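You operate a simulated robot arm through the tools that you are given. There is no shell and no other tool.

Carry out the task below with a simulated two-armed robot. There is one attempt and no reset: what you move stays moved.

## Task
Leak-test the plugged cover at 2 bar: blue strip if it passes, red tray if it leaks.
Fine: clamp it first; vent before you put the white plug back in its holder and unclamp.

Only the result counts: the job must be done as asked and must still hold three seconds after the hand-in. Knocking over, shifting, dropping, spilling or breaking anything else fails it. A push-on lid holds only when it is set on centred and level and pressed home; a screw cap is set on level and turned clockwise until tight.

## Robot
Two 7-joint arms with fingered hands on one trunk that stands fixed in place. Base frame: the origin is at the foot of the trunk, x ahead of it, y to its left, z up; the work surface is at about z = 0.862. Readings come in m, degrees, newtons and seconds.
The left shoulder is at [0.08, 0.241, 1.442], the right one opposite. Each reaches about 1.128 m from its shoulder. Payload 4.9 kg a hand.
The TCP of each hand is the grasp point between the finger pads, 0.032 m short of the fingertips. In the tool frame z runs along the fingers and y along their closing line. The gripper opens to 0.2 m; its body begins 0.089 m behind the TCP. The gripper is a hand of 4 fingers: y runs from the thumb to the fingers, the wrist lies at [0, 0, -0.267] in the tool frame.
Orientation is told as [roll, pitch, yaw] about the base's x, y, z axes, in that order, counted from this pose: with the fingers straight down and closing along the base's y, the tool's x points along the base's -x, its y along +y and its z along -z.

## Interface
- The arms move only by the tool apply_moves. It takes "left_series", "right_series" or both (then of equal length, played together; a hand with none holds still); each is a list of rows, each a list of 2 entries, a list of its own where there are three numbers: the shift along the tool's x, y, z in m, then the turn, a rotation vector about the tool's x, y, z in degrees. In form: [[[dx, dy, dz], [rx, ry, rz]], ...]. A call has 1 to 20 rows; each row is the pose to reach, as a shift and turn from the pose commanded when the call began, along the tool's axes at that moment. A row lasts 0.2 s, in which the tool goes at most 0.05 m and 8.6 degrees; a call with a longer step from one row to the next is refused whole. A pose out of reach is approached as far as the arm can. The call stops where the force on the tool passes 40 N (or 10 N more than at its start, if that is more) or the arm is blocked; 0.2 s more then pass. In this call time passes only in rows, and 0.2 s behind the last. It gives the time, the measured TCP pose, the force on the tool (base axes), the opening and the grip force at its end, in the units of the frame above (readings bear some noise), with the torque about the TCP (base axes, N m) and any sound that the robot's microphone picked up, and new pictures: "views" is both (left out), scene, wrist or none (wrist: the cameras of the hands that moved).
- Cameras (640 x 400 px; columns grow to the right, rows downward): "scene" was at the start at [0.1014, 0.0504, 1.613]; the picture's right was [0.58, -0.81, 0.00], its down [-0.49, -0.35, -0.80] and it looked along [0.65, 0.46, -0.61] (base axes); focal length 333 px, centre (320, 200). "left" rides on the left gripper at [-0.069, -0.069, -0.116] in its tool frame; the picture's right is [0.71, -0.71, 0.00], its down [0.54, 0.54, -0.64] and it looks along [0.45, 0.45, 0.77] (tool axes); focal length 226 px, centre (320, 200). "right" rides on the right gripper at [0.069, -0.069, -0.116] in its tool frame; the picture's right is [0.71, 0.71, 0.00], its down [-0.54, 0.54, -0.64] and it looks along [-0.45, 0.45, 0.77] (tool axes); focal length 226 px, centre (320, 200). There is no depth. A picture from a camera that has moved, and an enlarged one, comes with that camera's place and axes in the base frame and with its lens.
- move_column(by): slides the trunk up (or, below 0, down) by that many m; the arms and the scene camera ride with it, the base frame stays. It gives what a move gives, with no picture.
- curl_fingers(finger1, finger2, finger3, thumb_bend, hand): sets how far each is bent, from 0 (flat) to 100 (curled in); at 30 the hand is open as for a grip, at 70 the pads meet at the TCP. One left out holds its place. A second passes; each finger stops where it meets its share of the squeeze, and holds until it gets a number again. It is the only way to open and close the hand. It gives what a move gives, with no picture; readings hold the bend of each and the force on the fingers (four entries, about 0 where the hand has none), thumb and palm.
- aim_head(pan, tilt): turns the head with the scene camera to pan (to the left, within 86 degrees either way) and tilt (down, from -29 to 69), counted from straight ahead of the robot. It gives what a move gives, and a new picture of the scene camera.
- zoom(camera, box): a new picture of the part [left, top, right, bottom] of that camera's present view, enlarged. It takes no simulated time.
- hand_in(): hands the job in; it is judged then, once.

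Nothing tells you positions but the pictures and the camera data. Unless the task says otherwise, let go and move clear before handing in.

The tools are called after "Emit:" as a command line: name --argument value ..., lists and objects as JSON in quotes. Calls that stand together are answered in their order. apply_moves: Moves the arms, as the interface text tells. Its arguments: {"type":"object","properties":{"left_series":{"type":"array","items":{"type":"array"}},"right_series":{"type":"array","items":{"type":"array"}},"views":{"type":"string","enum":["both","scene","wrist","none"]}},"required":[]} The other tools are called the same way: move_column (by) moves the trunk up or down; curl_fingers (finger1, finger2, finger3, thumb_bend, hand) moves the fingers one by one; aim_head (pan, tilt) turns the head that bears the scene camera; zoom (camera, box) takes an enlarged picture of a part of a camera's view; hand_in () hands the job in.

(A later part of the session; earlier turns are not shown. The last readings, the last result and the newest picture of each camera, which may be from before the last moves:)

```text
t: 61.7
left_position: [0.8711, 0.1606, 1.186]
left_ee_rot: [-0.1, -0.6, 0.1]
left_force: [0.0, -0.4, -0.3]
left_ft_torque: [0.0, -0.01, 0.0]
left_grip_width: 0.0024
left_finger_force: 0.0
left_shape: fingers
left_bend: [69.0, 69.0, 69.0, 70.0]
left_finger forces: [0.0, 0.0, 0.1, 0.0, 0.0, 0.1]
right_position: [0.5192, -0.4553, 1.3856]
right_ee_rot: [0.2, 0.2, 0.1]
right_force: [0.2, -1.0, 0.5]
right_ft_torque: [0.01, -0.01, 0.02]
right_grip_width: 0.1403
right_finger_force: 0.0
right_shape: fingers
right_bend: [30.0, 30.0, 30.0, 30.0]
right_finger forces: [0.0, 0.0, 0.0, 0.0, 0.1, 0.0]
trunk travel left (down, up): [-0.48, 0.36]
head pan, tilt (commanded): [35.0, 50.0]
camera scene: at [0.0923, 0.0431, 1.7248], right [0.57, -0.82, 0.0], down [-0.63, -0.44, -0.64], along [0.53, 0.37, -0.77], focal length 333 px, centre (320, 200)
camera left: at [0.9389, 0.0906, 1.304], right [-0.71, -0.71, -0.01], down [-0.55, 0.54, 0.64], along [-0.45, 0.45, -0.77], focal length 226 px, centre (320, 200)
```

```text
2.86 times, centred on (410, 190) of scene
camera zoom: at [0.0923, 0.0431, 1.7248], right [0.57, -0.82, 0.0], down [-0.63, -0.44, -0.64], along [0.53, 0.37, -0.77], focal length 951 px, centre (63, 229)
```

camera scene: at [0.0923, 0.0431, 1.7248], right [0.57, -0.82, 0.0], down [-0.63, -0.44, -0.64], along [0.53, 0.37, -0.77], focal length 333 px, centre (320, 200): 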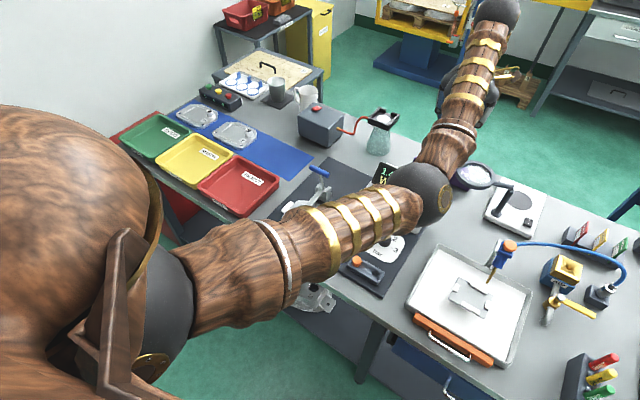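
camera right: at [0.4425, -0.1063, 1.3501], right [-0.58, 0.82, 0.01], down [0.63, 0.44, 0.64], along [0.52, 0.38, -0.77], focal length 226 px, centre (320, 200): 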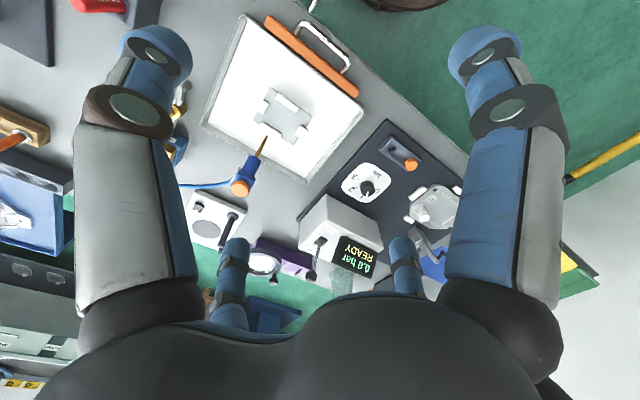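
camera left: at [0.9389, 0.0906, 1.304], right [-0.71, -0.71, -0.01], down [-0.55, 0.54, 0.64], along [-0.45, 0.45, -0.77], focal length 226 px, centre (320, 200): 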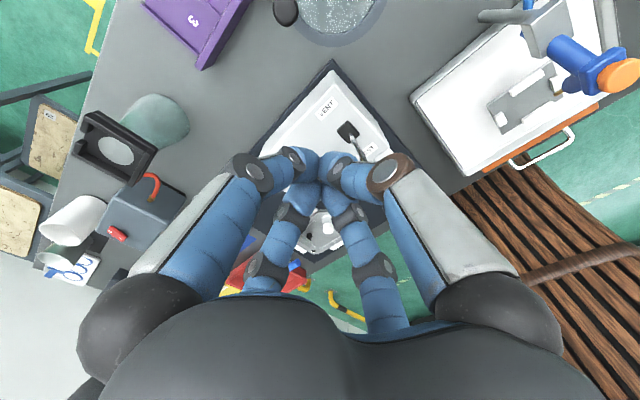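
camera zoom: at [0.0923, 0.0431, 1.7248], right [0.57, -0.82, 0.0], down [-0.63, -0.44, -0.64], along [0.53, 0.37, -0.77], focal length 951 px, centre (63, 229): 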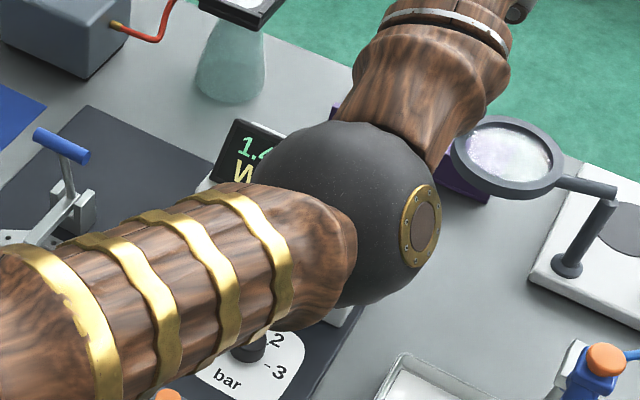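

Lever is in TEST and the display reads something like "1.x … W…". I'll open the fingers to uncover the wrist camera's view of the display.

Emit:
curl_fingers --hand "left" --finger1 30 --finger2 30 --finger3 30 --thumb_bend 30

Emit:
zoom --camera "left" --box '[260, 80, 420, 220]'

Emit:
zoom --camera "scene" --box '[360, 150, 460, 230]'

```text
t: 62.7
left_position: [0.873, 0.1608, 1.1859]
left_ee_rot: [0.0, -0.5, 0.0]
left_force: [0.3, -0.5, -0.7]
left_ft_torque: [-0.01, 0.0, -0.01]
left_grip_width: 0.14
left_finger_force: 0.1
left_shape: fingers
left_bend: [30.0, 30.0, 30.0, 30.0]
left_finger forces: [0.1, 0.1, 0.0, 0.0, 0.1, 0.0]
right_position: [0.5218, -0.4554, 1.3839]
right_ee_rot: [0.3, 0.4, 0.1]
right_force: [-0.6, -0.1, 0.2]
right_ft_torque: [-0.01, 0.02, -0.04]
right_grip_width: 0.1403
right_finger_force: 0.1
right_shape: fingers
right_bend: [30.0, 30.0, 30.0, 30.0]
right_finger forces: [0.1, 0.1, 0.0, 0.0, 0.0, 0.0]
trunk travel left (down, up): [-0.48, 0.36]
head pan, tilt (commanded): [35.0, 50.0]
```

```text
2.86 times, centred on (340, 150) of left
camera zoom: at [0.9405, 0.091, 1.3026], right [-0.71, -0.71, -0.01], down [-0.55, 0.54, 0.64], along [-0.45, 0.45, -0.77], focal length 646 px, centre (263, 343)
```

zoom: 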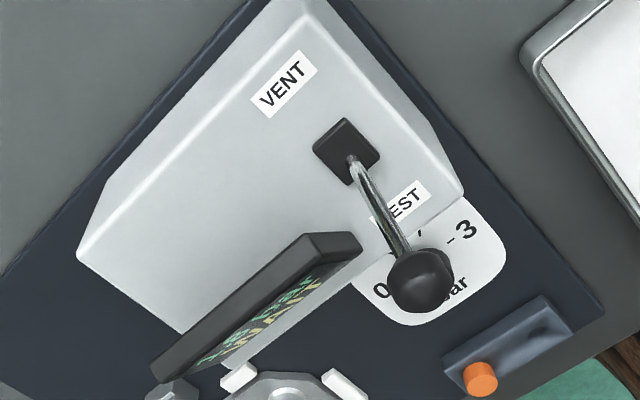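

```text
5.00 times, centred on (410, 190) of scene
camera zoom: at [0.0944, 0.0441, 1.7247], right [0.57, -0.82, 0.0], down [-0.63, -0.44, -0.64], along [0.53, 0.37, -0.77], focal length 1664 px, centre (-130, 250)
```

zoom: 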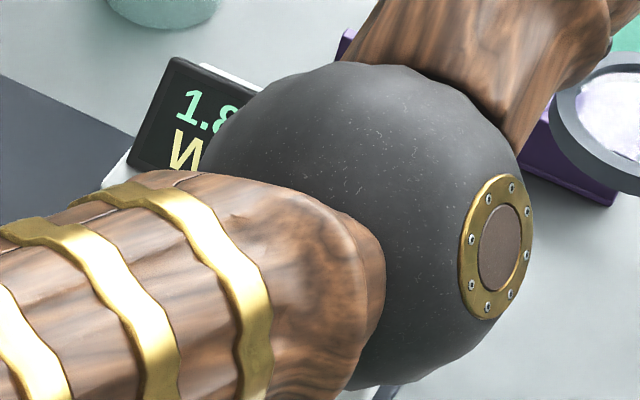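

The lever sits at TEST and pressure is building ("1.8… W"). I'll move the left arm aside to see the display fully.

Emit:
apply_moves --left_series '[[[0.023, 0.035, -0.012], [0, 0, 0]], [[0.046, 0.07, -0.024], [0, 0, 0]], [[0.069, 0.105, -0.036], [0, 0, 0]], [[0.092, 0.14, -0.048], [0, 0, 0]], [[0.115, 0.175, -0.06], [0, 0, 0]], [[0.138, 0.21, -0.072], [0, 0, 0]], [[0.161, 0.245, -0.084], [0, 0, 0]], [[0.184, 0.28, -0.096], [0, 0, 0]], [[0.207, 0.315, -0.108], [0, 0, 0]], [[0.23, 0.35, -0.12], [0, 0, 0]], [[0.253, 0.385, -0.132], [0, 0, 0]], [[0.276, 0.42, -0.144], [0, 0, 0]], [[0.299, 0.455, -0.156], [0, 0, 0]], [[0.322, 0.489, -0.164], [0, 0, 0]]]' --views "scene"

Emit:
zoom --camera "scene" --box '[340, 130, 460, 260]'

```text
t: 65.7
left_position: [0.5479, 0.6513, 1.3461]
left_ee_rot: [-0.1, -0.6, 0.0]
left_force: [0.3, 0.3, 0.1]
left_ft_torque: [-0.01, -0.04, 0.0]
left_grip_width: 0.1399
left_finger_force: 0.1
left_shape: fingers
left_bend: [30.0, 30.0, 30.0, 30.0]
left_finger forces: [0.0, 0.0, 0.1, 0.0, 0.0, 0.1]
right_position: [0.5199, -0.4523, 1.3843]
right_ee_rot: [0.3, 0.2, 0.1]
right_force: [0.2, -0.1, 0.5]
right_ft_torque: [0.0, 0.01, 0.0]
right_grip_width: 0.1404
right_finger_force: 0.1
right_shape: fingers
right_bend: [30.0, 30.0, 30.0, 30.0]
right_finger forces: [0.0, 0.0, 0.0, 0.1, 0.1, 0.1]
trunk travel left (down, up): [-0.48, 0.36]
head pan, tilt (commanded): [35.0, 50.0]
camera scene: at [0.0927, 0.0465, 1.7247], right [0.57, -0.82, 0.0], down [-0.63, -0.44, -0.64], along [0.53, 0.37, -0.77], focal length 333 px, centre (320, 200)
```

scene: 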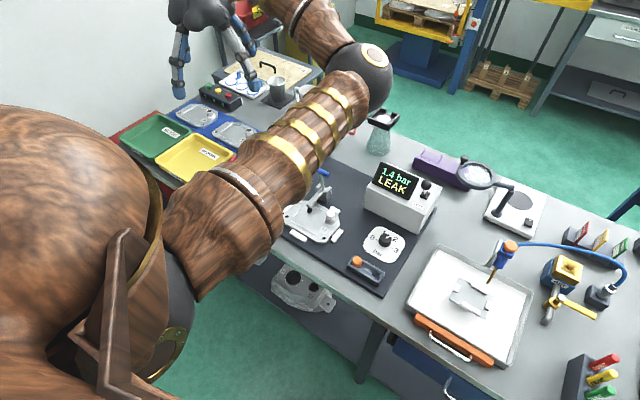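

```text
3.08 times, centred on (400, 195) of scene
camera zoom: at [0.0927, 0.0465, 1.7247], right [0.57, -0.82, 0.0], down [-0.63, -0.44, -0.64], along [0.53, 0.37, -0.77], focal length 1024 px, centre (74, 215)
```

zoom: 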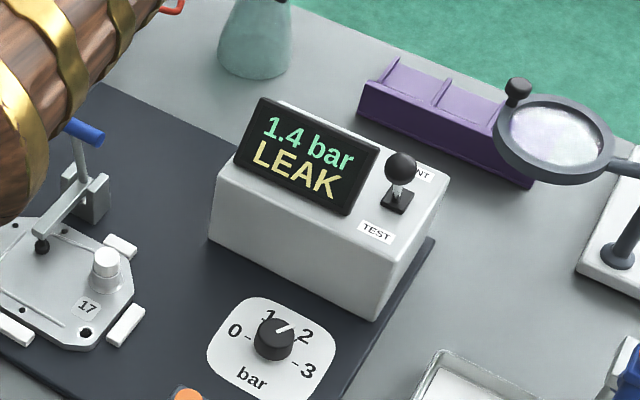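

The display says "LEAK", 1.4 bar. I'll double-check the dial setting and whether the reading is stable.

Emit:
zoom --camera "scene" --box '[360, 220, 405, 265]'

Emit:
zoom --camera "scene" --box '[270, 165, 350, 250]'

Emit:
zoom --camera "left" --box '[0, 0, 640, 400]'

```text
8.89 times, centred on (382, 242) of scene
camera zoom: at [0.0927, 0.0465, 1.7247], right [0.57, -0.82, 0.0], down [-0.63, -0.44, -0.64], along [0.53, 0.37, -0.77], focal length 2958 px, centre (-236, -178)
```

zoom: 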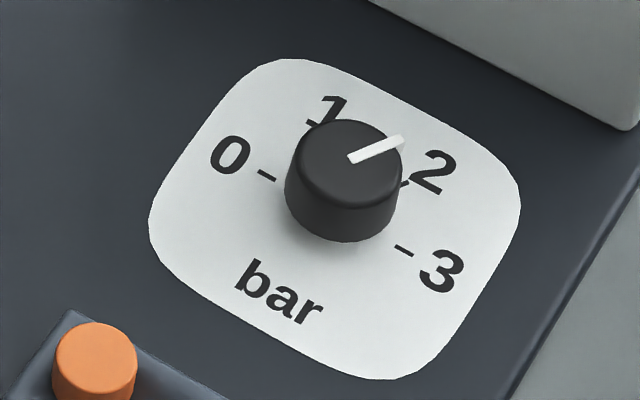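

```text
4.71 times, centred on (310, 208) of scene
camera zoom: at [0.0927, 0.0465, 1.7247], right [0.57, -0.82, 0.0], down [-0.63, -0.44, -0.64], along [0.53, 0.37, -0.77], focal length 1566 px, centre (367, 165)
```

zoom: 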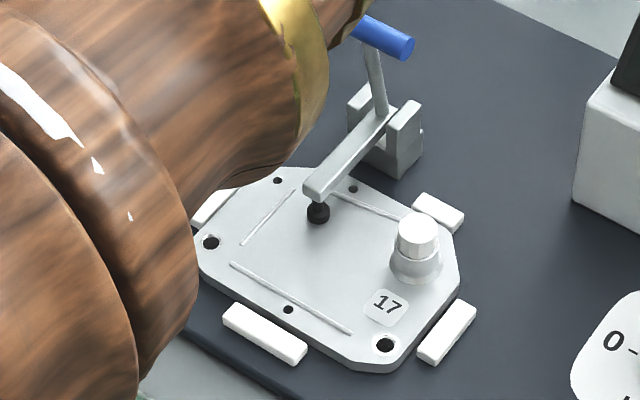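

```text
1.00 times, centred on (320, 200) of left (not enlarged: the box is as wide or as high as the picture)
camera zoom: at [0.6164, 0.5824, 1.4647], right [-0.71, -0.71, -0.01], down [-0.55, 0.54, 0.64], along [-0.45, 0.45, -0.77], focal length 226 px, centre (320, 200)
```

zoom: 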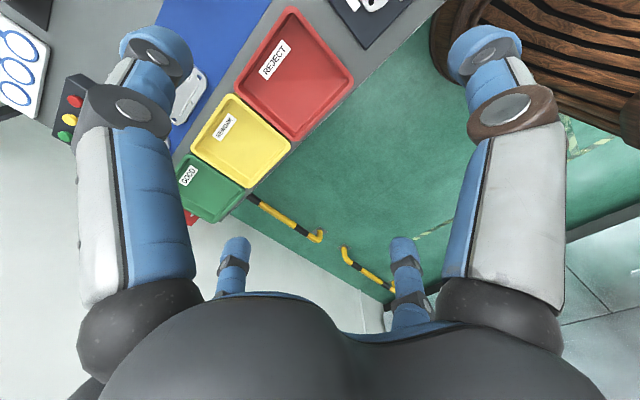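

Emit:
zoom --camera "scene" --box '[298, 190, 338, 225]'

Emit:
aim_head --pan 30 --tilt 45

Emit:
zoom --camera "scene" --box '[280, 130, 480, 270]'

```text
11.43 times, centred on (318, 208) of scene
camera zoom: at [0.0927, 0.0465, 1.7247], right [0.57, -0.82, 0.0], down [-0.63, -0.44, -0.64], along [0.53, 0.37, -0.77], focal length 3804 px, centre (343, 114)
```

zoom: 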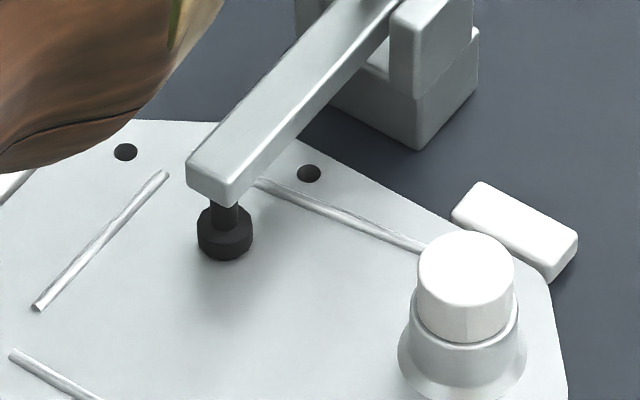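

```text
t: 66.4
left_position: [0.5496, 0.65, 1.3463]
left_ee_rot: [0.0, -0.5, 0.0]
left_force: [-0.1, 1.1, 0.5]
left_ft_torque: [0.01, -0.02, -0.02]
left_grip_width: 0.1401
left_finger_force: 0.1
left_shape: fingers
left_bend: [30.0, 30.0, 30.0, 30.0]
left_finger forces: [0.1, 0.0, 0.0, 0.1, 0.0, 0.1]
right_position: [0.5204, -0.454, 1.3851]
right_ee_rot: [0.3, 0.3, 0.2]
right_force: [0.4, -0.1, -0.9]
right_ft_torque: [0.0, -0.01, 0.01]
right_grip_width: 0.1403
right_finger_force: 0.1
right_shape: fingers
right_bend: [30.0, 30.0, 30.0, 30.0]
right_finger forces: [0.1, 0.0, 0.0, 0.1, 0.0, 0.1]
trunk travel left (down, up): [-0.48, 0.36]
head pan, tilt (commanded): [30.0, 45.0]
camera scene: at [0.1007, 0.0415, 1.7316], right [0.5, -0.87, 0.0], down [-0.61, -0.35, -0.71], along [0.61, 0.35, -0.71], focal length 333 px, centre (320, 200)
```

scene: 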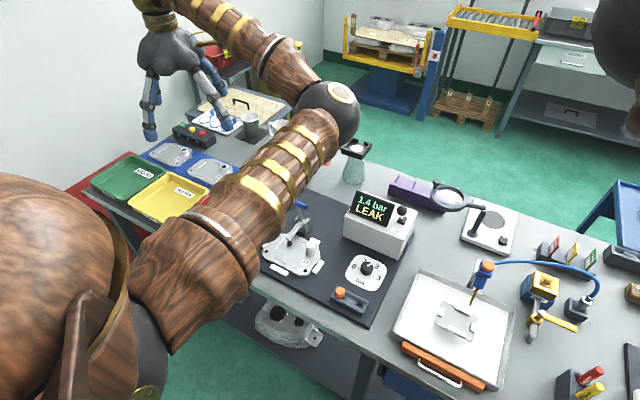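

```text
2.86 times, centred on (380, 200) of scene
camera zoom: at [0.1007, 0.0415, 1.7316], right [0.5, -0.87, 0.0], down [-0.61, -0.35, -0.71], along [0.61, 0.35, -0.71], focal length 951 px, centre (149, 200)
```

zoom: 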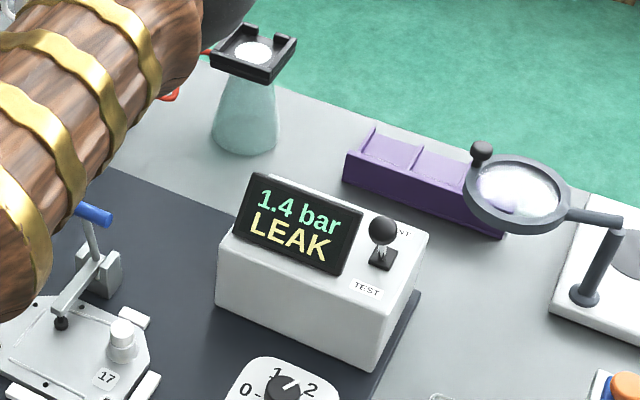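

The clamp pad rests firmly on the cover, the dial is at 2, and the verdict is a stable LEAK. So the cover goes to the red tray. Now I must vent: fist up, then come down in front of the ball at x≈0.70 and push it back to VENT.

Emit:
curl_fingers --hand "left" --finger1 70 --finger2 70 --finger3 70 --thumb_bend 70

Emit:
apply_moves --left_series '[[[-0.0126, -0.0415, 0.005], [0, 0, 0]], [[-0.0252, -0.083, 0.01], [0, 0, 0]], [[-0.0378, -0.1245, 0.015], [0, 0, 0]], [[-0.0504, -0.166, 0.02], [0, 0, 0]], [[-0.063, -0.2075, 0.025], [0, 0, 0]], [[-0.0756, -0.249, 0.03], [0, 0, 0]], [[-0.0882, -0.2905, 0.035], [0, 0, 0]], [[-0.1008, -0.332, 0.045], [0, 0, 0]], [[-0.1134, -0.3735, 0.055], [0, 0, 0]], [[-0.126, -0.415, 0.07], [0, 0, 0]], [[-0.1386, -0.4565, 0.085], [0, 0, 0]], [[-0.151, -0.498, 0.1], [0, 0, 0]]]' --views "both"

```text
t: 67.4
left_position: [0.55, 0.649, 1.347]
left_ee_rot: [0.0, -0.5, 0.1]
left_force: [-0.1, -0.8, -0.3]
left_ft_torque: [0.01, 0.0, 0.0]
left_grip_width: 0.0022
left_finger_force: 0.1
left_shape: fingers
left_bend: [69.0, 69.0, 69.0, 69.0]
left_finger forces: [0.0, 0.0, 0.1, 0.1, 0.0, 0.0]
right_position: [0.5224, -0.4542, 1.3836]
right_ee_rot: [0.3, 0.4, 0.1]
right_force: [-0.9, 0.8, -0.4]
right_ft_torque: [0.02, 0.04, 0.01]
right_grip_width: 0.1404
right_finger_force: 0.0
right_shape: fingers
right_bend: [30.0, 30.0, 30.0, 30.0]
right_finger forces: [0.0, 0.1, 0.0, 0.0, 0.0, 0.1]
trunk travel left (down, up): [-0.48, 0.36]
head pan, tilt (commanded): [30.0, 45.0]
```

```text
t: 70.0
left_position: [0.704, 0.1484, 1.2448]
left_ee_rot: [0.0, -0.5, 0.0]
left_force: [-0.6, 0.6, 0.0]
left_ft_torque: [0.03, -0.02, 0.01]
left_grip_width: 0.0024
left_finger_force: 0.0
left_shape: fingers
left_bend: [69.0, 69.0, 69.0, 69.0]
left_finger forces: [0.0, 0.0, 0.1, 0.0, 0.1, 0.2]
right_position: [0.5211, -0.4562, 1.3831]
right_ee_rot: [0.3, 0.4, 0.1]
right_force: [-0.6, -0.1, -0.6]
right_ft_torque: [0.03, 0.03, 0.02]
right_grip_width: 0.1404
right_finger_force: 0.1
right_shape: fingers
right_bend: [30.0, 30.0, 30.0, 30.0]
right_finger forces: [0.0, 0.0, 0.0, 0.1, 0.1, 0.0]
trunk travel left (down, up): [-0.48, 0.36]
head pan, tilt (commanded): [30.0, 45.0]
camera scene: at [0.1014, 0.0386, 1.7317], right [0.5, -0.87, 0.0], down [-0.61, -0.35, -0.71], along [0.61, 0.35, -0.71], focal length 333 px, centre (320, 200)
camera left: at [0.7718, 0.0797, 1.3617], right [-0.71, -0.71, -0.01], down [-0.55, 0.54, 0.64], along [-0.45, 0.46, -0.77], focal length 226 px, centre (320, 200)
```

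scene: 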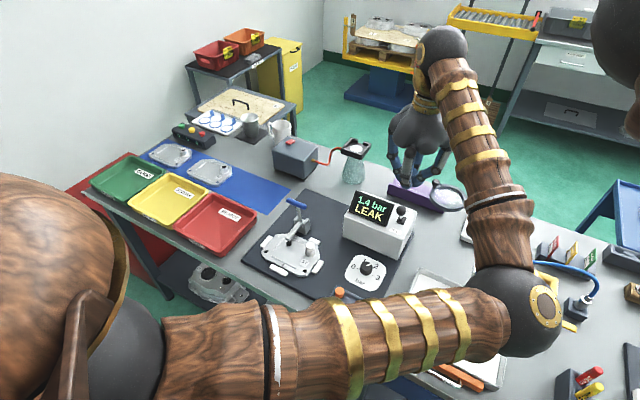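
left: 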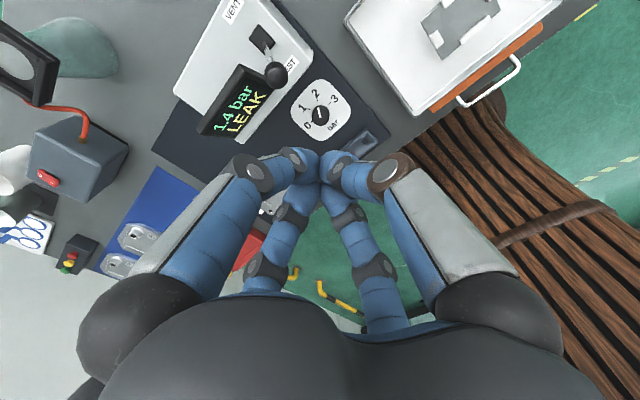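

Emit:
zoom --camera "left" --box '[180, 20, 400, 200]'

```text
2.22 times, centred on (290, 110) of left
camera zoom: at [0.7718, 0.0797, 1.3617], right [-0.71, -0.71, -0.01], down [-0.55, 0.54, 0.64], along [-0.45, 0.46, -0.77], focal length 502 px, centre (387, 400)
```

zoom: 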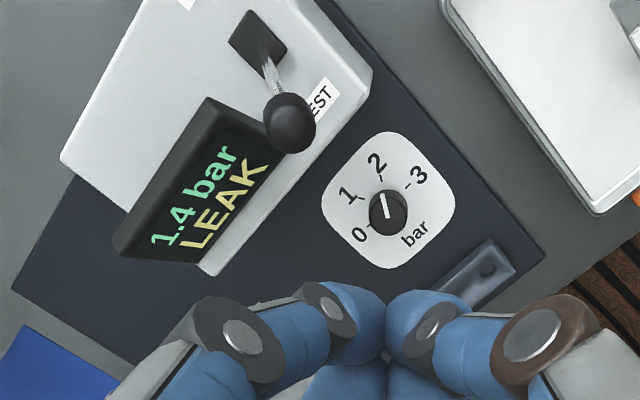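

Ball at (0.769, 0.161, 1.049); display end at y≈0.187–0.2. I'll descend in front of the ball.

Emit:
apply_moves --left_series '[[[0.003, 0.002, 0.04], [0, 0, 0]], [[0.006, 0.003, 0.08], [0, 0, 0]], [[0.006, 0.003, 0.12], [0, 0, 0]], [[0.006, 0.003, 0.155], [0, 0, 0]], [[0.006, 0.003, 0.178], [0, 0, 0]]]' --views "both"

Emit:
zoom --camera "left" --box '[180, 40, 440, 240]'

Emit:
zoom --camera "scene" --box '[320, 150, 460, 260]'

```text
t: 71.2
left_position: [0.7006, 0.1532, 1.0654]
left_ee_rot: [-0.1, -0.5, 0.0]
left_force: [0.5, 0.1, -0.7]
left_ft_torque: [0.0, -0.01, -0.01]
left_grip_width: 0.002
left_finger_force: 0.1
left_shape: fingers
left_bend: [69.0, 69.0, 69.0, 69.0]
left_finger forces: [0.0, 0.0, 0.0, 0.0, 0.0, 0.1]
right_position: [0.5212, -0.4549, 1.383]
right_ee_rot: [0.2, 0.3, 0.1]
right_force: [0.2, -0.7, -0.4]
right_ft_torque: [0.03, 0.0, 0.03]
right_grip_width: 0.1405
right_finger_force: 0.0
right_shape: fingers
right_bend: [30.0, 30.0, 30.0, 30.0]
right_finger forces: [0.0, 0.0, 0.0, 0.0, 0.1, 0.1]
trunk travel left (down, up): [-0.48, 0.36]
head pan, tilt (commanded): [30.0, 45.0]
camera scene: at [0.1014, 0.0403, 1.7317], right [0.5, -0.87, 0.0], down [-0.61, -0.35, -0.71], along [0.61, 0.35, -0.71], focal length 333 px, centre (320, 200)
camera left: at [0.7686, 0.0836, 1.1829], right [-0.71, -0.71, -0.01], down [-0.55, 0.54, 0.64], along [-0.45, 0.45, -0.77], focal length 226 px, centre (320, 200)
```

scene: 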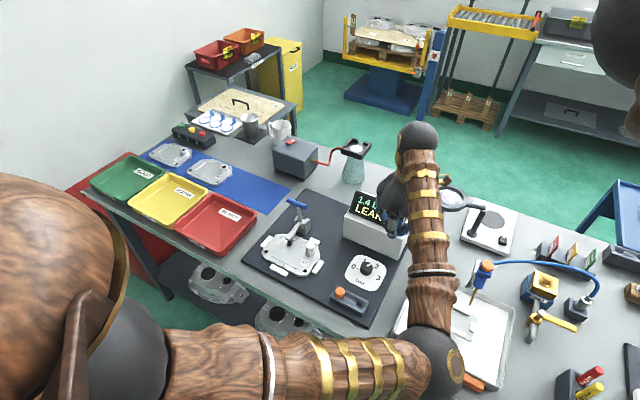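
left: 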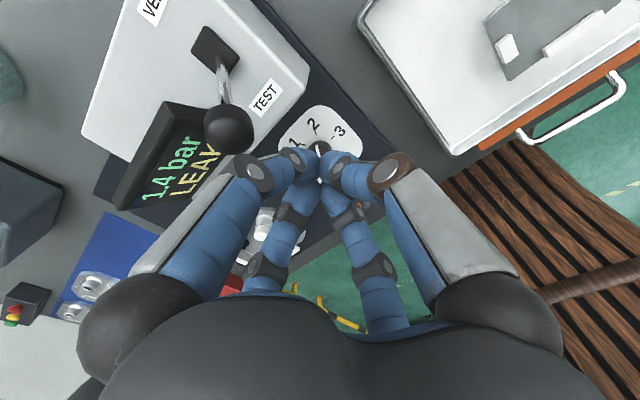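

```text
2.00 times, centred on (310, 140) of left
camera zoom: at [0.7686, 0.0836, 1.1829], right [-0.71, -0.71, -0.01], down [-0.55, 0.54, 0.64], along [-0.45, 0.45, -0.77], focal length 452 px, centre (340, 320)
```

zoom: 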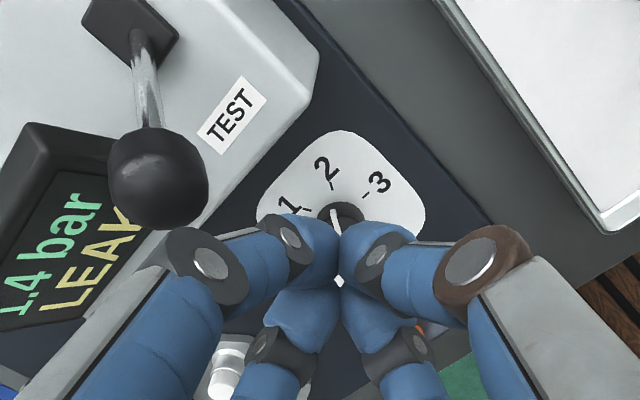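

```text
3.64 times, centred on (390, 205) of scene
camera zoom: at [0.1014, 0.0403, 1.7317], right [0.5, -0.87, 0.0], down [-0.61, -0.35, -0.71], along [0.61, 0.35, -0.71], focal length 1210 px, centre (66, 182)
```

zoom: 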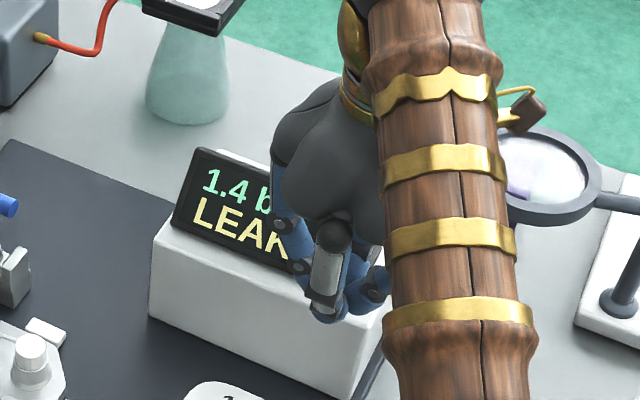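

Positioned in front of the ball. Now push it +x toward VENT.

Emit:
apply_moves --left_series '[[[-0.015, 0, 0], [0, 0, 0]], [[-0.03, 0, -0.001], [0, 0, 0]], [[-0.045, 0, -0.002], [0, 0, 0]], [[-0.06, 0, -0.003], [0, 0, 0]], [[-0.075, 0, -0.003], [0, 0, 0]], [[-0.088, 0, -0.003], [0, 0, 0]]]' --views "wrist"

Emit:
zoom --camera "left" --box '[180, 40, 440, 240]'

```text
t: 72.6
left_position: [0.788, 0.1521, 1.0706]
left_ee_rot: [0.0, -0.5, 0.0]
left_force: [-0.4, -0.2, 1.9]
left_ft_torque: [-0.02, 0.0, -0.01]
left_grip_width: 0.0019
left_finger_force: 0.1
left_shape: fingers
left_bend: [69.0, 69.0, 69.0, 69.0]
left_finger forces: [0.0, 0.0, 0.1, 0.1, 0.0, 0.1]
right_position: [0.5212, -0.4551, 1.3836]
right_ee_rot: [0.3, 0.4, 0.1]
right_force: [0.0, -0.3, -0.5]
right_ft_torque: [0.0, 0.04, -0.02]
right_grip_width: 0.1406
right_finger_force: 0.0
right_shape: fingers
right_bend: [30.0, 30.0, 30.0, 30.0]
right_finger forces: [0.0, 0.0, 0.0, 0.1, 0.0, 0.0]
trunk travel left (down, up): [-0.48, 0.36]
head pan, tilt (commanded): [30.0, 45.0]
camera left: at [0.8555, 0.0831, 1.1878], right [-0.71, -0.71, -0.01], down [-0.55, 0.54, 0.64], along [-0.45, 0.45, -0.77], focal length 226 px, centre (320, 200)
```

left: 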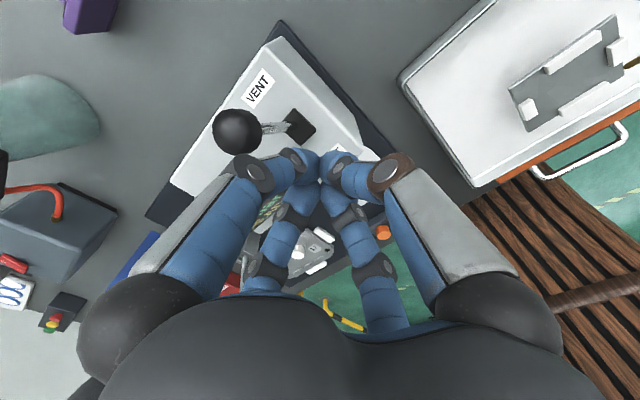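

```text
2.00 times, centred on (310, 140) of left
camera zoom: at [0.8555, 0.0831, 1.1878], right [-0.71, -0.71, -0.01], down [-0.55, 0.54, 0.64], along [-0.45, 0.45, -0.77], focal length 452 px, centre (340, 320)
```

zoom: 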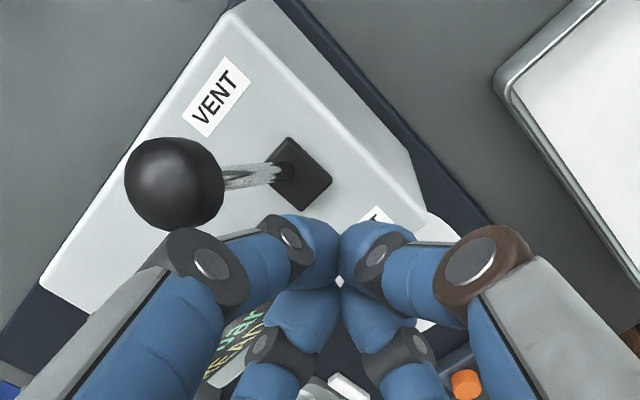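

The lever snapped back to VENT. I'll lift away and check the display, then go to the plug.

Emit:
apply_moves --left_series '[[[0, 0, -0.04], [0, 0, 0]], [[0.01, 0, -0.08], [0, 0, 0]], [[0.02, 0.01, -0.12], [0, 0, 0]], [[0.04, 0.03, -0.15], [0, 0, 0]], [[0.065, 0.06, -0.165], [0, 0, 0]], [[0.09, 0.095, -0.17], [0, 0, 0]], [[0.115, 0.13, -0.17], [0, 0, 0]], [[0.14, 0.165, -0.17], [0, 0, 0]], [[0.158, 0.2, -0.17], [0, 0, 0]], [[0.158, 0.227, -0.17], [0, 0, 0]]]' --views "both"

Emit:
curl_fingers --hand "left" --finger1 57 --finger2 58 --finger3 57 --thumb_bend 57

Emit:
zoom --camera "left" --box '[200, 40, 440, 220]'

Emit:
zoom --camera "scene" --box '[250, 150, 450, 290]'

```text
t: 74.8
left_position: [0.6265, 0.378, 1.2379]
left_ee_rot: [-0.1, -0.5, -0.1]
left_force: [-0.1, 0.9, 0.6]
left_ft_torque: [-0.06, -0.01, -0.01]
left_grip_width: 0.0019
left_finger_force: 0.0
left_shape: fingers
left_bend: [69.0, 69.0, 69.0, 69.0]
left_finger forces: [0.0, 0.1, 0.1, 0.0, 0.0, 0.0]
right_position: [0.5221, -0.4526, 1.3852]
right_ee_rot: [0.2, 0.4, 0.2]
right_force: [-0.6, 0.8, 0.8]
right_ft_torque: [-0.02, 0.01, 0.02]
right_grip_width: 0.1406
right_finger_force: 0.0
right_shape: fingers
right_bend: [30.0, 30.0, 30.0, 30.0]
right_finger forces: [0.0, 0.0, 0.0, 0.0, 0.1, 0.0]
trunk travel left (down, up): [-0.48, 0.36]
head pan, tilt (commanded): [30.0, 45.0]
camera scene: at [0.1021, 0.0423, 1.7315], right [0.5, -0.87, 0.0], down [-0.61, -0.35, -0.71], along [0.61, 0.35, -0.71], focal length 333 px, centre (320, 200)
camera left: at [0.694, 0.3081, 1.3564], right [-0.71, -0.71, -0.01], down [-0.55, 0.54, 0.64], along [-0.45, 0.45, -0.77], focal length 226 px, centre (320, 200)
```

scene: 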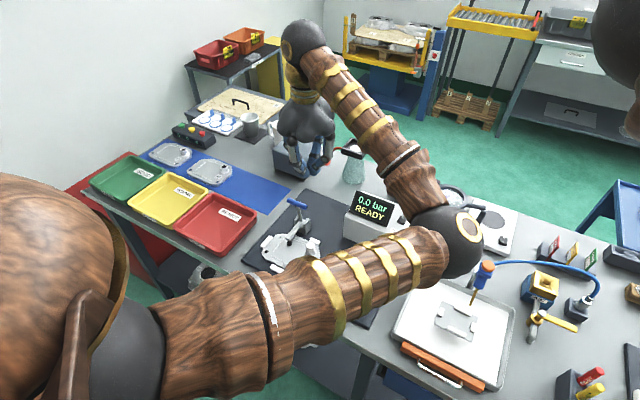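
left: 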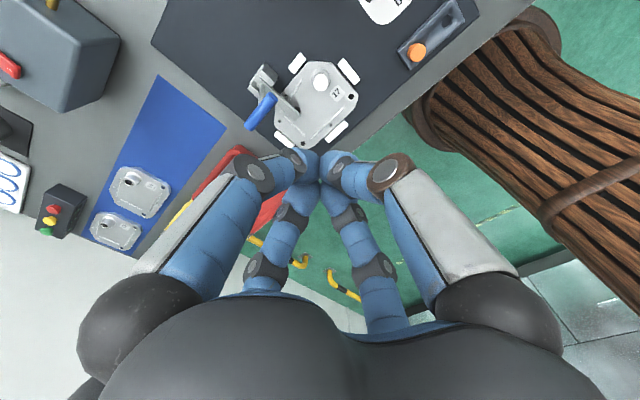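

```text
t: 75.8
left_position: [0.6244, 0.375, 1.2394]
left_ee_rot: [0.0, -0.6, 0.0]
left_force: [1.2, 0.2, 0.0]
left_ft_torque: [-0.01, 0.05, -0.01]
left_grip_width: 0.0469
left_finger_force: 0.1
left_shape: fingers
left_bend: [56.0, 57.0, 56.0, 56.0]
left_finger forces: [0.0, 0.0, 0.0, 0.0, 0.1, 0.0]
right_position: [0.5201, -0.4553, 1.3837]
right_ee_rot: [0.4, 0.5, 0.1]
right_force: [-0.7, 0.7, -0.4]
right_ft_torque: [0.03, 0.02, -0.02]
right_grip_width: 0.1401
right_finger_force: 0.1
right_shape: fingers
right_bend: [30.0, 30.0, 30.0, 30.0]
right_finger forces: [0.0, 0.0, 0.0, 0.0, 0.0, 0.1]
trunk travel left (down, up): [-0.48, 0.36]
head pan, tilt (commanded): [30.0, 45.0]
```

```text
2.22 times, centred on (320, 130) of left
camera zoom: at [0.6934, 0.306, 1.3573], right [-0.71, -0.71, -0.01], down [-0.55, 0.54, 0.64], along [-0.45, 0.45, -0.77], focal length 502 px, centre (320, 356)
```

zoom: 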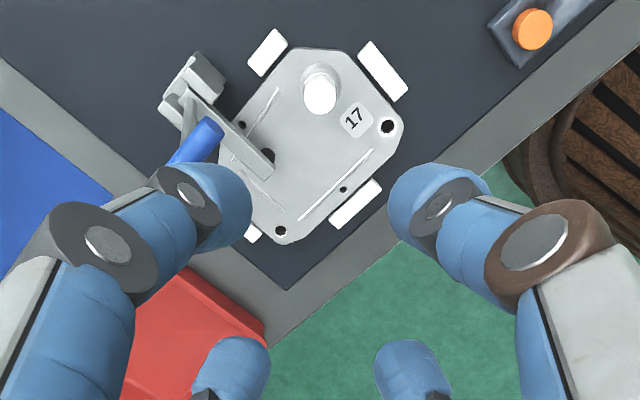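

```text
2.86 times, centred on (350, 220) of scene
camera zoom: at [0.101, 0.04, 1.7317], right [0.5, -0.87, 0.0], down [-0.61, -0.35, -0.71], along [0.61, 0.35, -0.71], focal length 951 px, centre (234, 143)
```

zoom: 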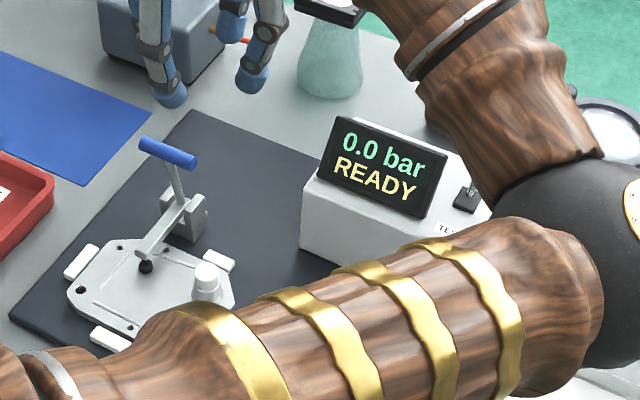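

Vented: "0.0 bar READY". The plug (0.627, 0.375) is exactly under the hand. I'll descend with the fingers pre-shaped narrow to avoid the clamp arm.

Emit:
apply_moves --left_series '[[[0, 0, 0.045], [0, 0, 0]], [[0, 0, 0.09], [0, 0, 0]], [[0, 0, 0.135], [0, 0, 0]], [[0, 0, 0.18], [0, 0, 0]], [[0, 0, 0.22], [0, 0, 0]], [[0, 0, 0.255], [0, 0, 0]]]' --views "both"

Emit:
zoom --camera "left" --box '[200, 80, 440, 260]'

Emit:
zoom --camera "scene" --box '[250, 180, 350, 290]'

```text
t: 77.2
left_position: [0.6279, 0.3806, 0.9852]
left_ee_rot: [-0.1, -0.6, 0.0]
left_force: [0.1, 0.4, 0.4]
left_ft_torque: [-0.02, 0.01, -0.02]
left_grip_width: 0.0471
left_finger_force: 0.0
left_shape: fingers
left_bend: [56.0, 57.0, 56.0, 56.0]
left_finger forces: [0.0, 0.0, 0.0, 0.0, 0.1, 0.0]
right_position: [0.5202, -0.4537, 1.3835]
right_ee_rot: [0.1, 0.4, 0.1]
right_force: [0.1, 0.2, -0.3]
right_ft_torque: [-0.03, 0.05, 0.05]
right_grip_width: 0.1403
right_finger_force: 0.1
right_shape: fingers
right_bend: [30.0, 30.0, 30.0, 30.0]
right_finger forces: [0.0, 0.0, 0.0, 0.0, 0.0, 0.1]
trunk travel left (down, up): [-0.48, 0.36]
head pan, tilt (commanded): [30.0, 45.0]
camera scene: at [0.101, 0.0411, 1.7317], right [0.5, -0.87, 0.0], down [-0.61, -0.35, -0.71], along [0.61, 0.35, -0.71], focal length 333 px, centre (320, 200)
camera left: at [0.6963, 0.3107, 1.1032], right [-0.71, -0.71, -0.01], down [-0.55, 0.54, 0.64], along [-0.45, 0.45, -0.77], focal length 226 px, centre (320, 200)
```

scene: 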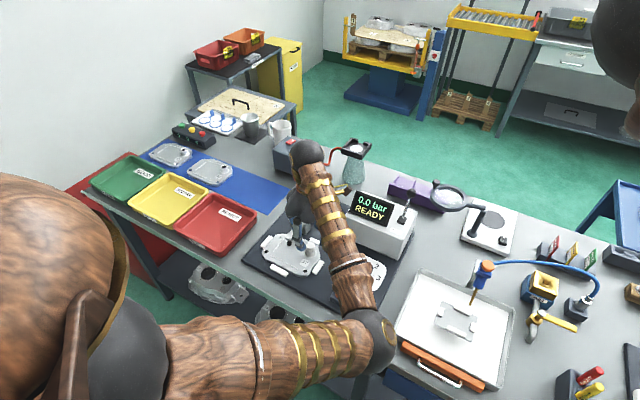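
left: 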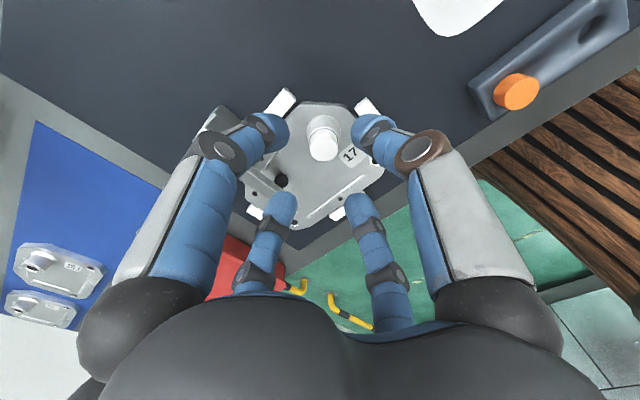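

```text
2.22 times, centred on (320, 170) of left
camera zoom: at [0.6963, 0.3107, 1.1032], right [-0.71, -0.71, -0.01], down [-0.55, 0.54, 0.64], along [-0.45, 0.45, -0.77], focal length 502 px, centre (320, 267)
```

zoom: 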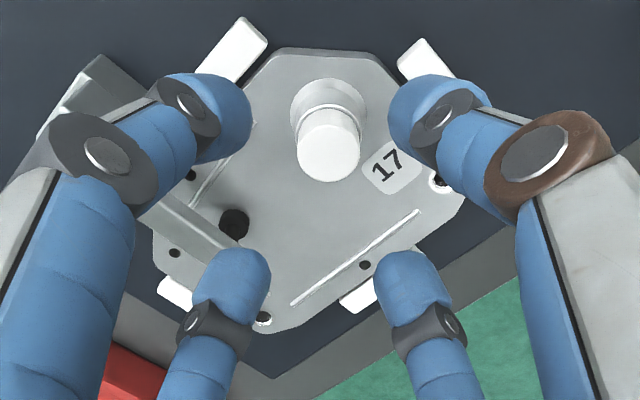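

```text
3.64 times, centred on (300, 235) of scene
camera zoom: at [0.101, 0.0411, 1.7317], right [0.5, -0.87, 0.0], down [-0.61, -0.35, -0.71], along [0.61, 0.35, -0.71], focal length 1210 px, centre (393, 73)
```

zoom: 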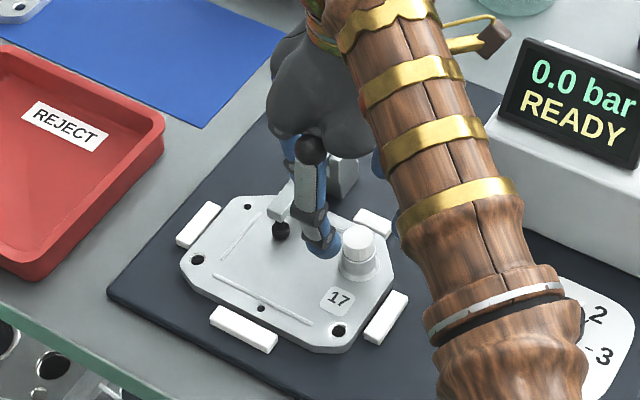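

Emit:
apply_moves --left_series '[[[0.0026, -0.0026, 0.02], [0, 0, 0]], [[0.0026, -0.0026, 0.04], [0, 0, 0]], [[0.0026, -0.0026, 0.055], [0, 0, 0]]]' --views "wrist"

Emit:
zoom --camera "left" --box '[200, 80, 440, 260]'

Emit:
zoom --camera "scene" --box '[250, 180, 350, 290]'

```text
t: 78.0
left_position: [0.6243, 0.3764, 0.9306]
left_ee_rot: [0.0, -0.7, 0.0]
left_force: [-0.7, 0.8, -0.3]
left_ft_torque: [-0.01, 0.01, 0.0]
left_grip_width: 0.0469
left_finger_force: 0.1
left_shape: fingers
left_bend: [56.0, 57.0, 56.0, 56.0]
left_finger forces: [0.0, 0.1, 0.1, 0.0, 0.0, 0.0]
right_position: [0.5212, -0.4542, 1.3841]
right_ee_rot: [0.3, 0.5, 0.1]
right_force: [-0.3, -0.6, 0.0]
right_ft_torque: [-0.02, 0.04, -0.01]
right_grip_width: 0.1404
right_finger_force: 0.1
right_shape: fingers
right_bend: [30.0, 30.0, 30.0, 30.0]
right_finger forces: [0.1, 0.1, 0.0, 0.0, 0.0, 0.1]
trunk travel left (down, up): [-0.48, 0.36]
head pan, tilt (commanded): [30.0, 45.0]
camera left: at [0.6936, 0.3067, 1.0482], right [-0.71, -0.71, -0.01], down [-0.55, 0.54, 0.64], along [-0.45, 0.45, -0.77], focal length 226 px, centre (320, 200)
```

left: 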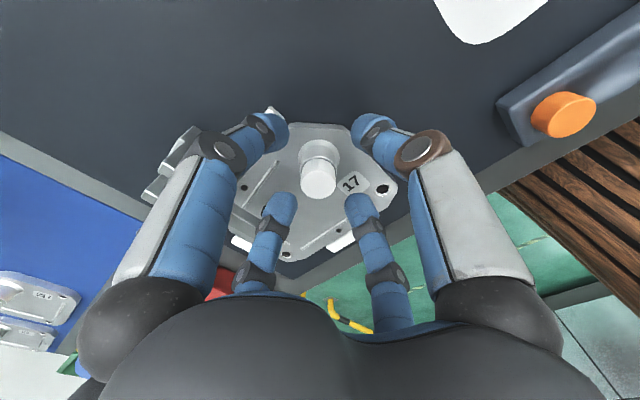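

```text
2.22 times, centred on (320, 170) of left
camera zoom: at [0.6936, 0.3067, 1.0482], right [-0.71, -0.71, -0.01], down [-0.55, 0.54, 0.64], along [-0.45, 0.45, -0.77], focal length 502 px, centre (320, 267)
```

zoom: 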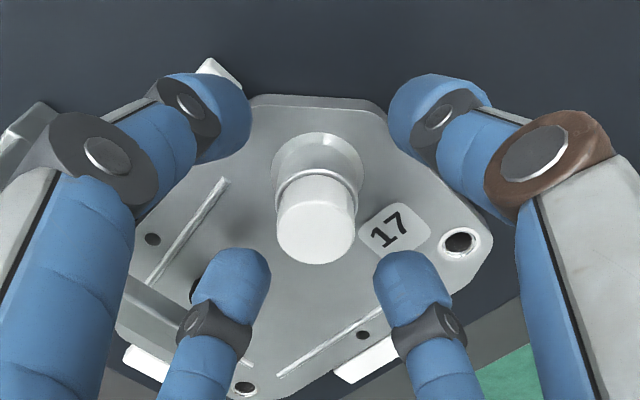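

```text
3.64 times, centred on (300, 235) of scene
camera zoom: at [0.1013, 0.0404, 1.7317], right [0.5, -0.87, 0.0], down [-0.61, -0.35, -0.71], along [0.61, 0.35, -0.71], focal length 1210 px, centre (393, 73)
```

zoom: 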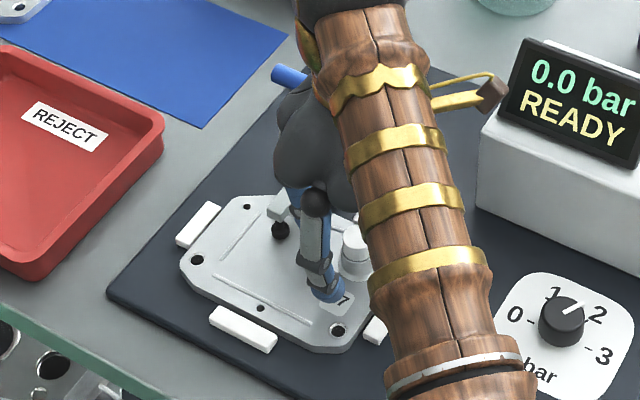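

The plug is centred between the four fingers. Closing on it.

Emit:
curl_fingers --hand "left" --finger1 75 --finger2 75 --finger3 75 --thumb_bend 75

Emit:
zoom --camera "left" --box '[200, 80, 440, 260]'

```text
t: 79.0
left_position: [0.6261, 0.3759, 0.93]
left_ee_rot: [0.0, -0.6, 0.0]
left_force: [0.4, -0.5, -0.5]
left_ft_torque: [0.02, -0.02, 0.01]
left_grip_width: 0.0131
left_finger_force: 19.7
left_shape: fingers
left_bend: [66.0, 65.0, 66.0, 67.0]
left_finger forces: [8.2, 9.2, 8.0, 0.0, 13.9, 0.0]
right_position: [0.5212, -0.4543, 1.3842]
right_ee_rot: [0.3, 0.4, 0.1]
right_force: [-0.8, -0.2, -0.5]
right_ft_torque: [-0.01, 0.01, 0.0]
right_grip_width: 0.1403
right_finger_force: 0.0
right_shape: fingers
right_bend: [30.0, 30.0, 30.0, 30.0]
right_finger forces: [0.0, 0.1, 0.1, 0.1, 0.0, 0.1]
trunk travel left (down, up): [-0.48, 0.36]
head pan, tilt (commanded): [30.0, 45.0]
```

```text
2.22 times, centred on (320, 170) of left
camera zoom: at [0.6935, 0.3068, 1.0484], right [-0.71, -0.71, -0.01], down [-0.55, 0.54, 0.64], along [-0.45, 0.45, -0.77], focal length 502 px, centre (320, 267)
```

zoom: 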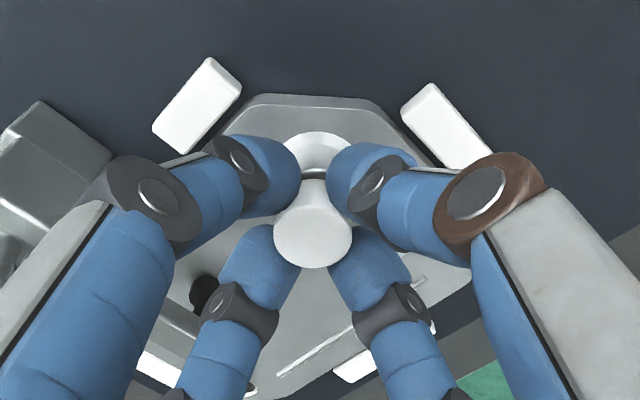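

Solid grip. Pulling straight up gently.

Emit:
apply_moves --left_series '[[[0, 0, -0.005], [0, 0, 0]], [[0, 0, -0.01], [0, 0, 0]], [[0, 0, -0.016], [0, 0, 0]], [[0, 0, -0.024], [0, 0, 0]]]' --views "wrist"

Emit:
zoom --camera "left" --box '[200, 80, 440, 260]'

```text
t: 80.0
left_position: [0.6258, 0.3772, 0.955]
left_ee_rot: [0.0, -0.7, 0.0]
left_force: [0.3, -0.2, -0.4]
left_ft_torque: [0.02, 0.02, -0.04]
left_grip_width: 0.0134
left_finger_force: 19.6
left_shape: fingers
left_bend: [66.0, 65.0, 66.0, 67.0]
left_finger forces: [8.2, 9.2, 8.1, 0.1, 13.9, 0.0]
right_position: [0.5209, -0.4545, 1.3846]
right_ee_rot: [0.3, 0.4, 0.0]
right_force: [-0.3, 0.9, -0.5]
right_ft_torque: [-0.01, -0.04, -0.01]
right_grip_width: 0.1403
right_finger_force: 0.0
right_shape: fingers
right_bend: [30.0, 30.0, 30.0, 30.0]
right_finger forces: [0.0, 0.1, 0.1, 0.0, 0.0, 0.0]
trunk travel left (down, up): [-0.48, 0.36]
head pan, tilt (commanded): [30.0, 45.0]
camera left: at [0.6936, 0.3066, 1.0734], right [-0.71, -0.71, -0.01], down [-0.55, 0.54, 0.64], along [-0.45, 0.45, -0.77], focal length 226 px, centre (320, 200)
```

left: 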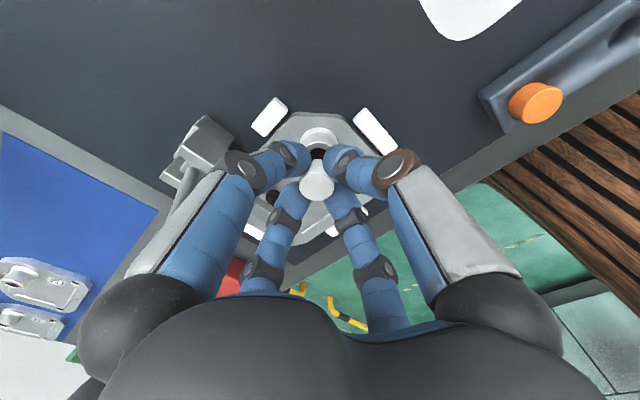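

```text
2.22 times, centred on (320, 170) of left
camera zoom: at [0.6936, 0.3066, 1.0734], right [-0.71, -0.71, -0.01], down [-0.55, 0.54, 0.64], along [-0.45, 0.45, -0.77], focal length 502 px, centre (320, 267)
```

zoom: 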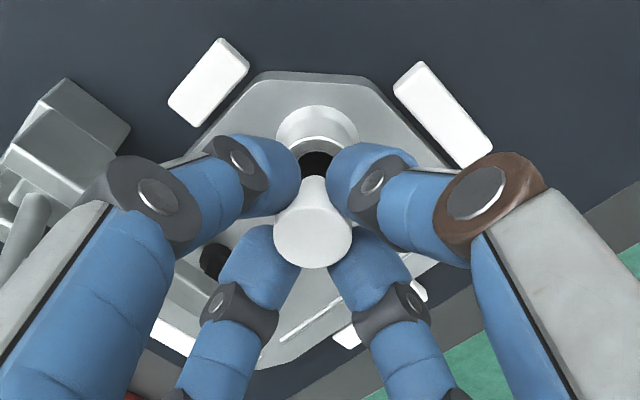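

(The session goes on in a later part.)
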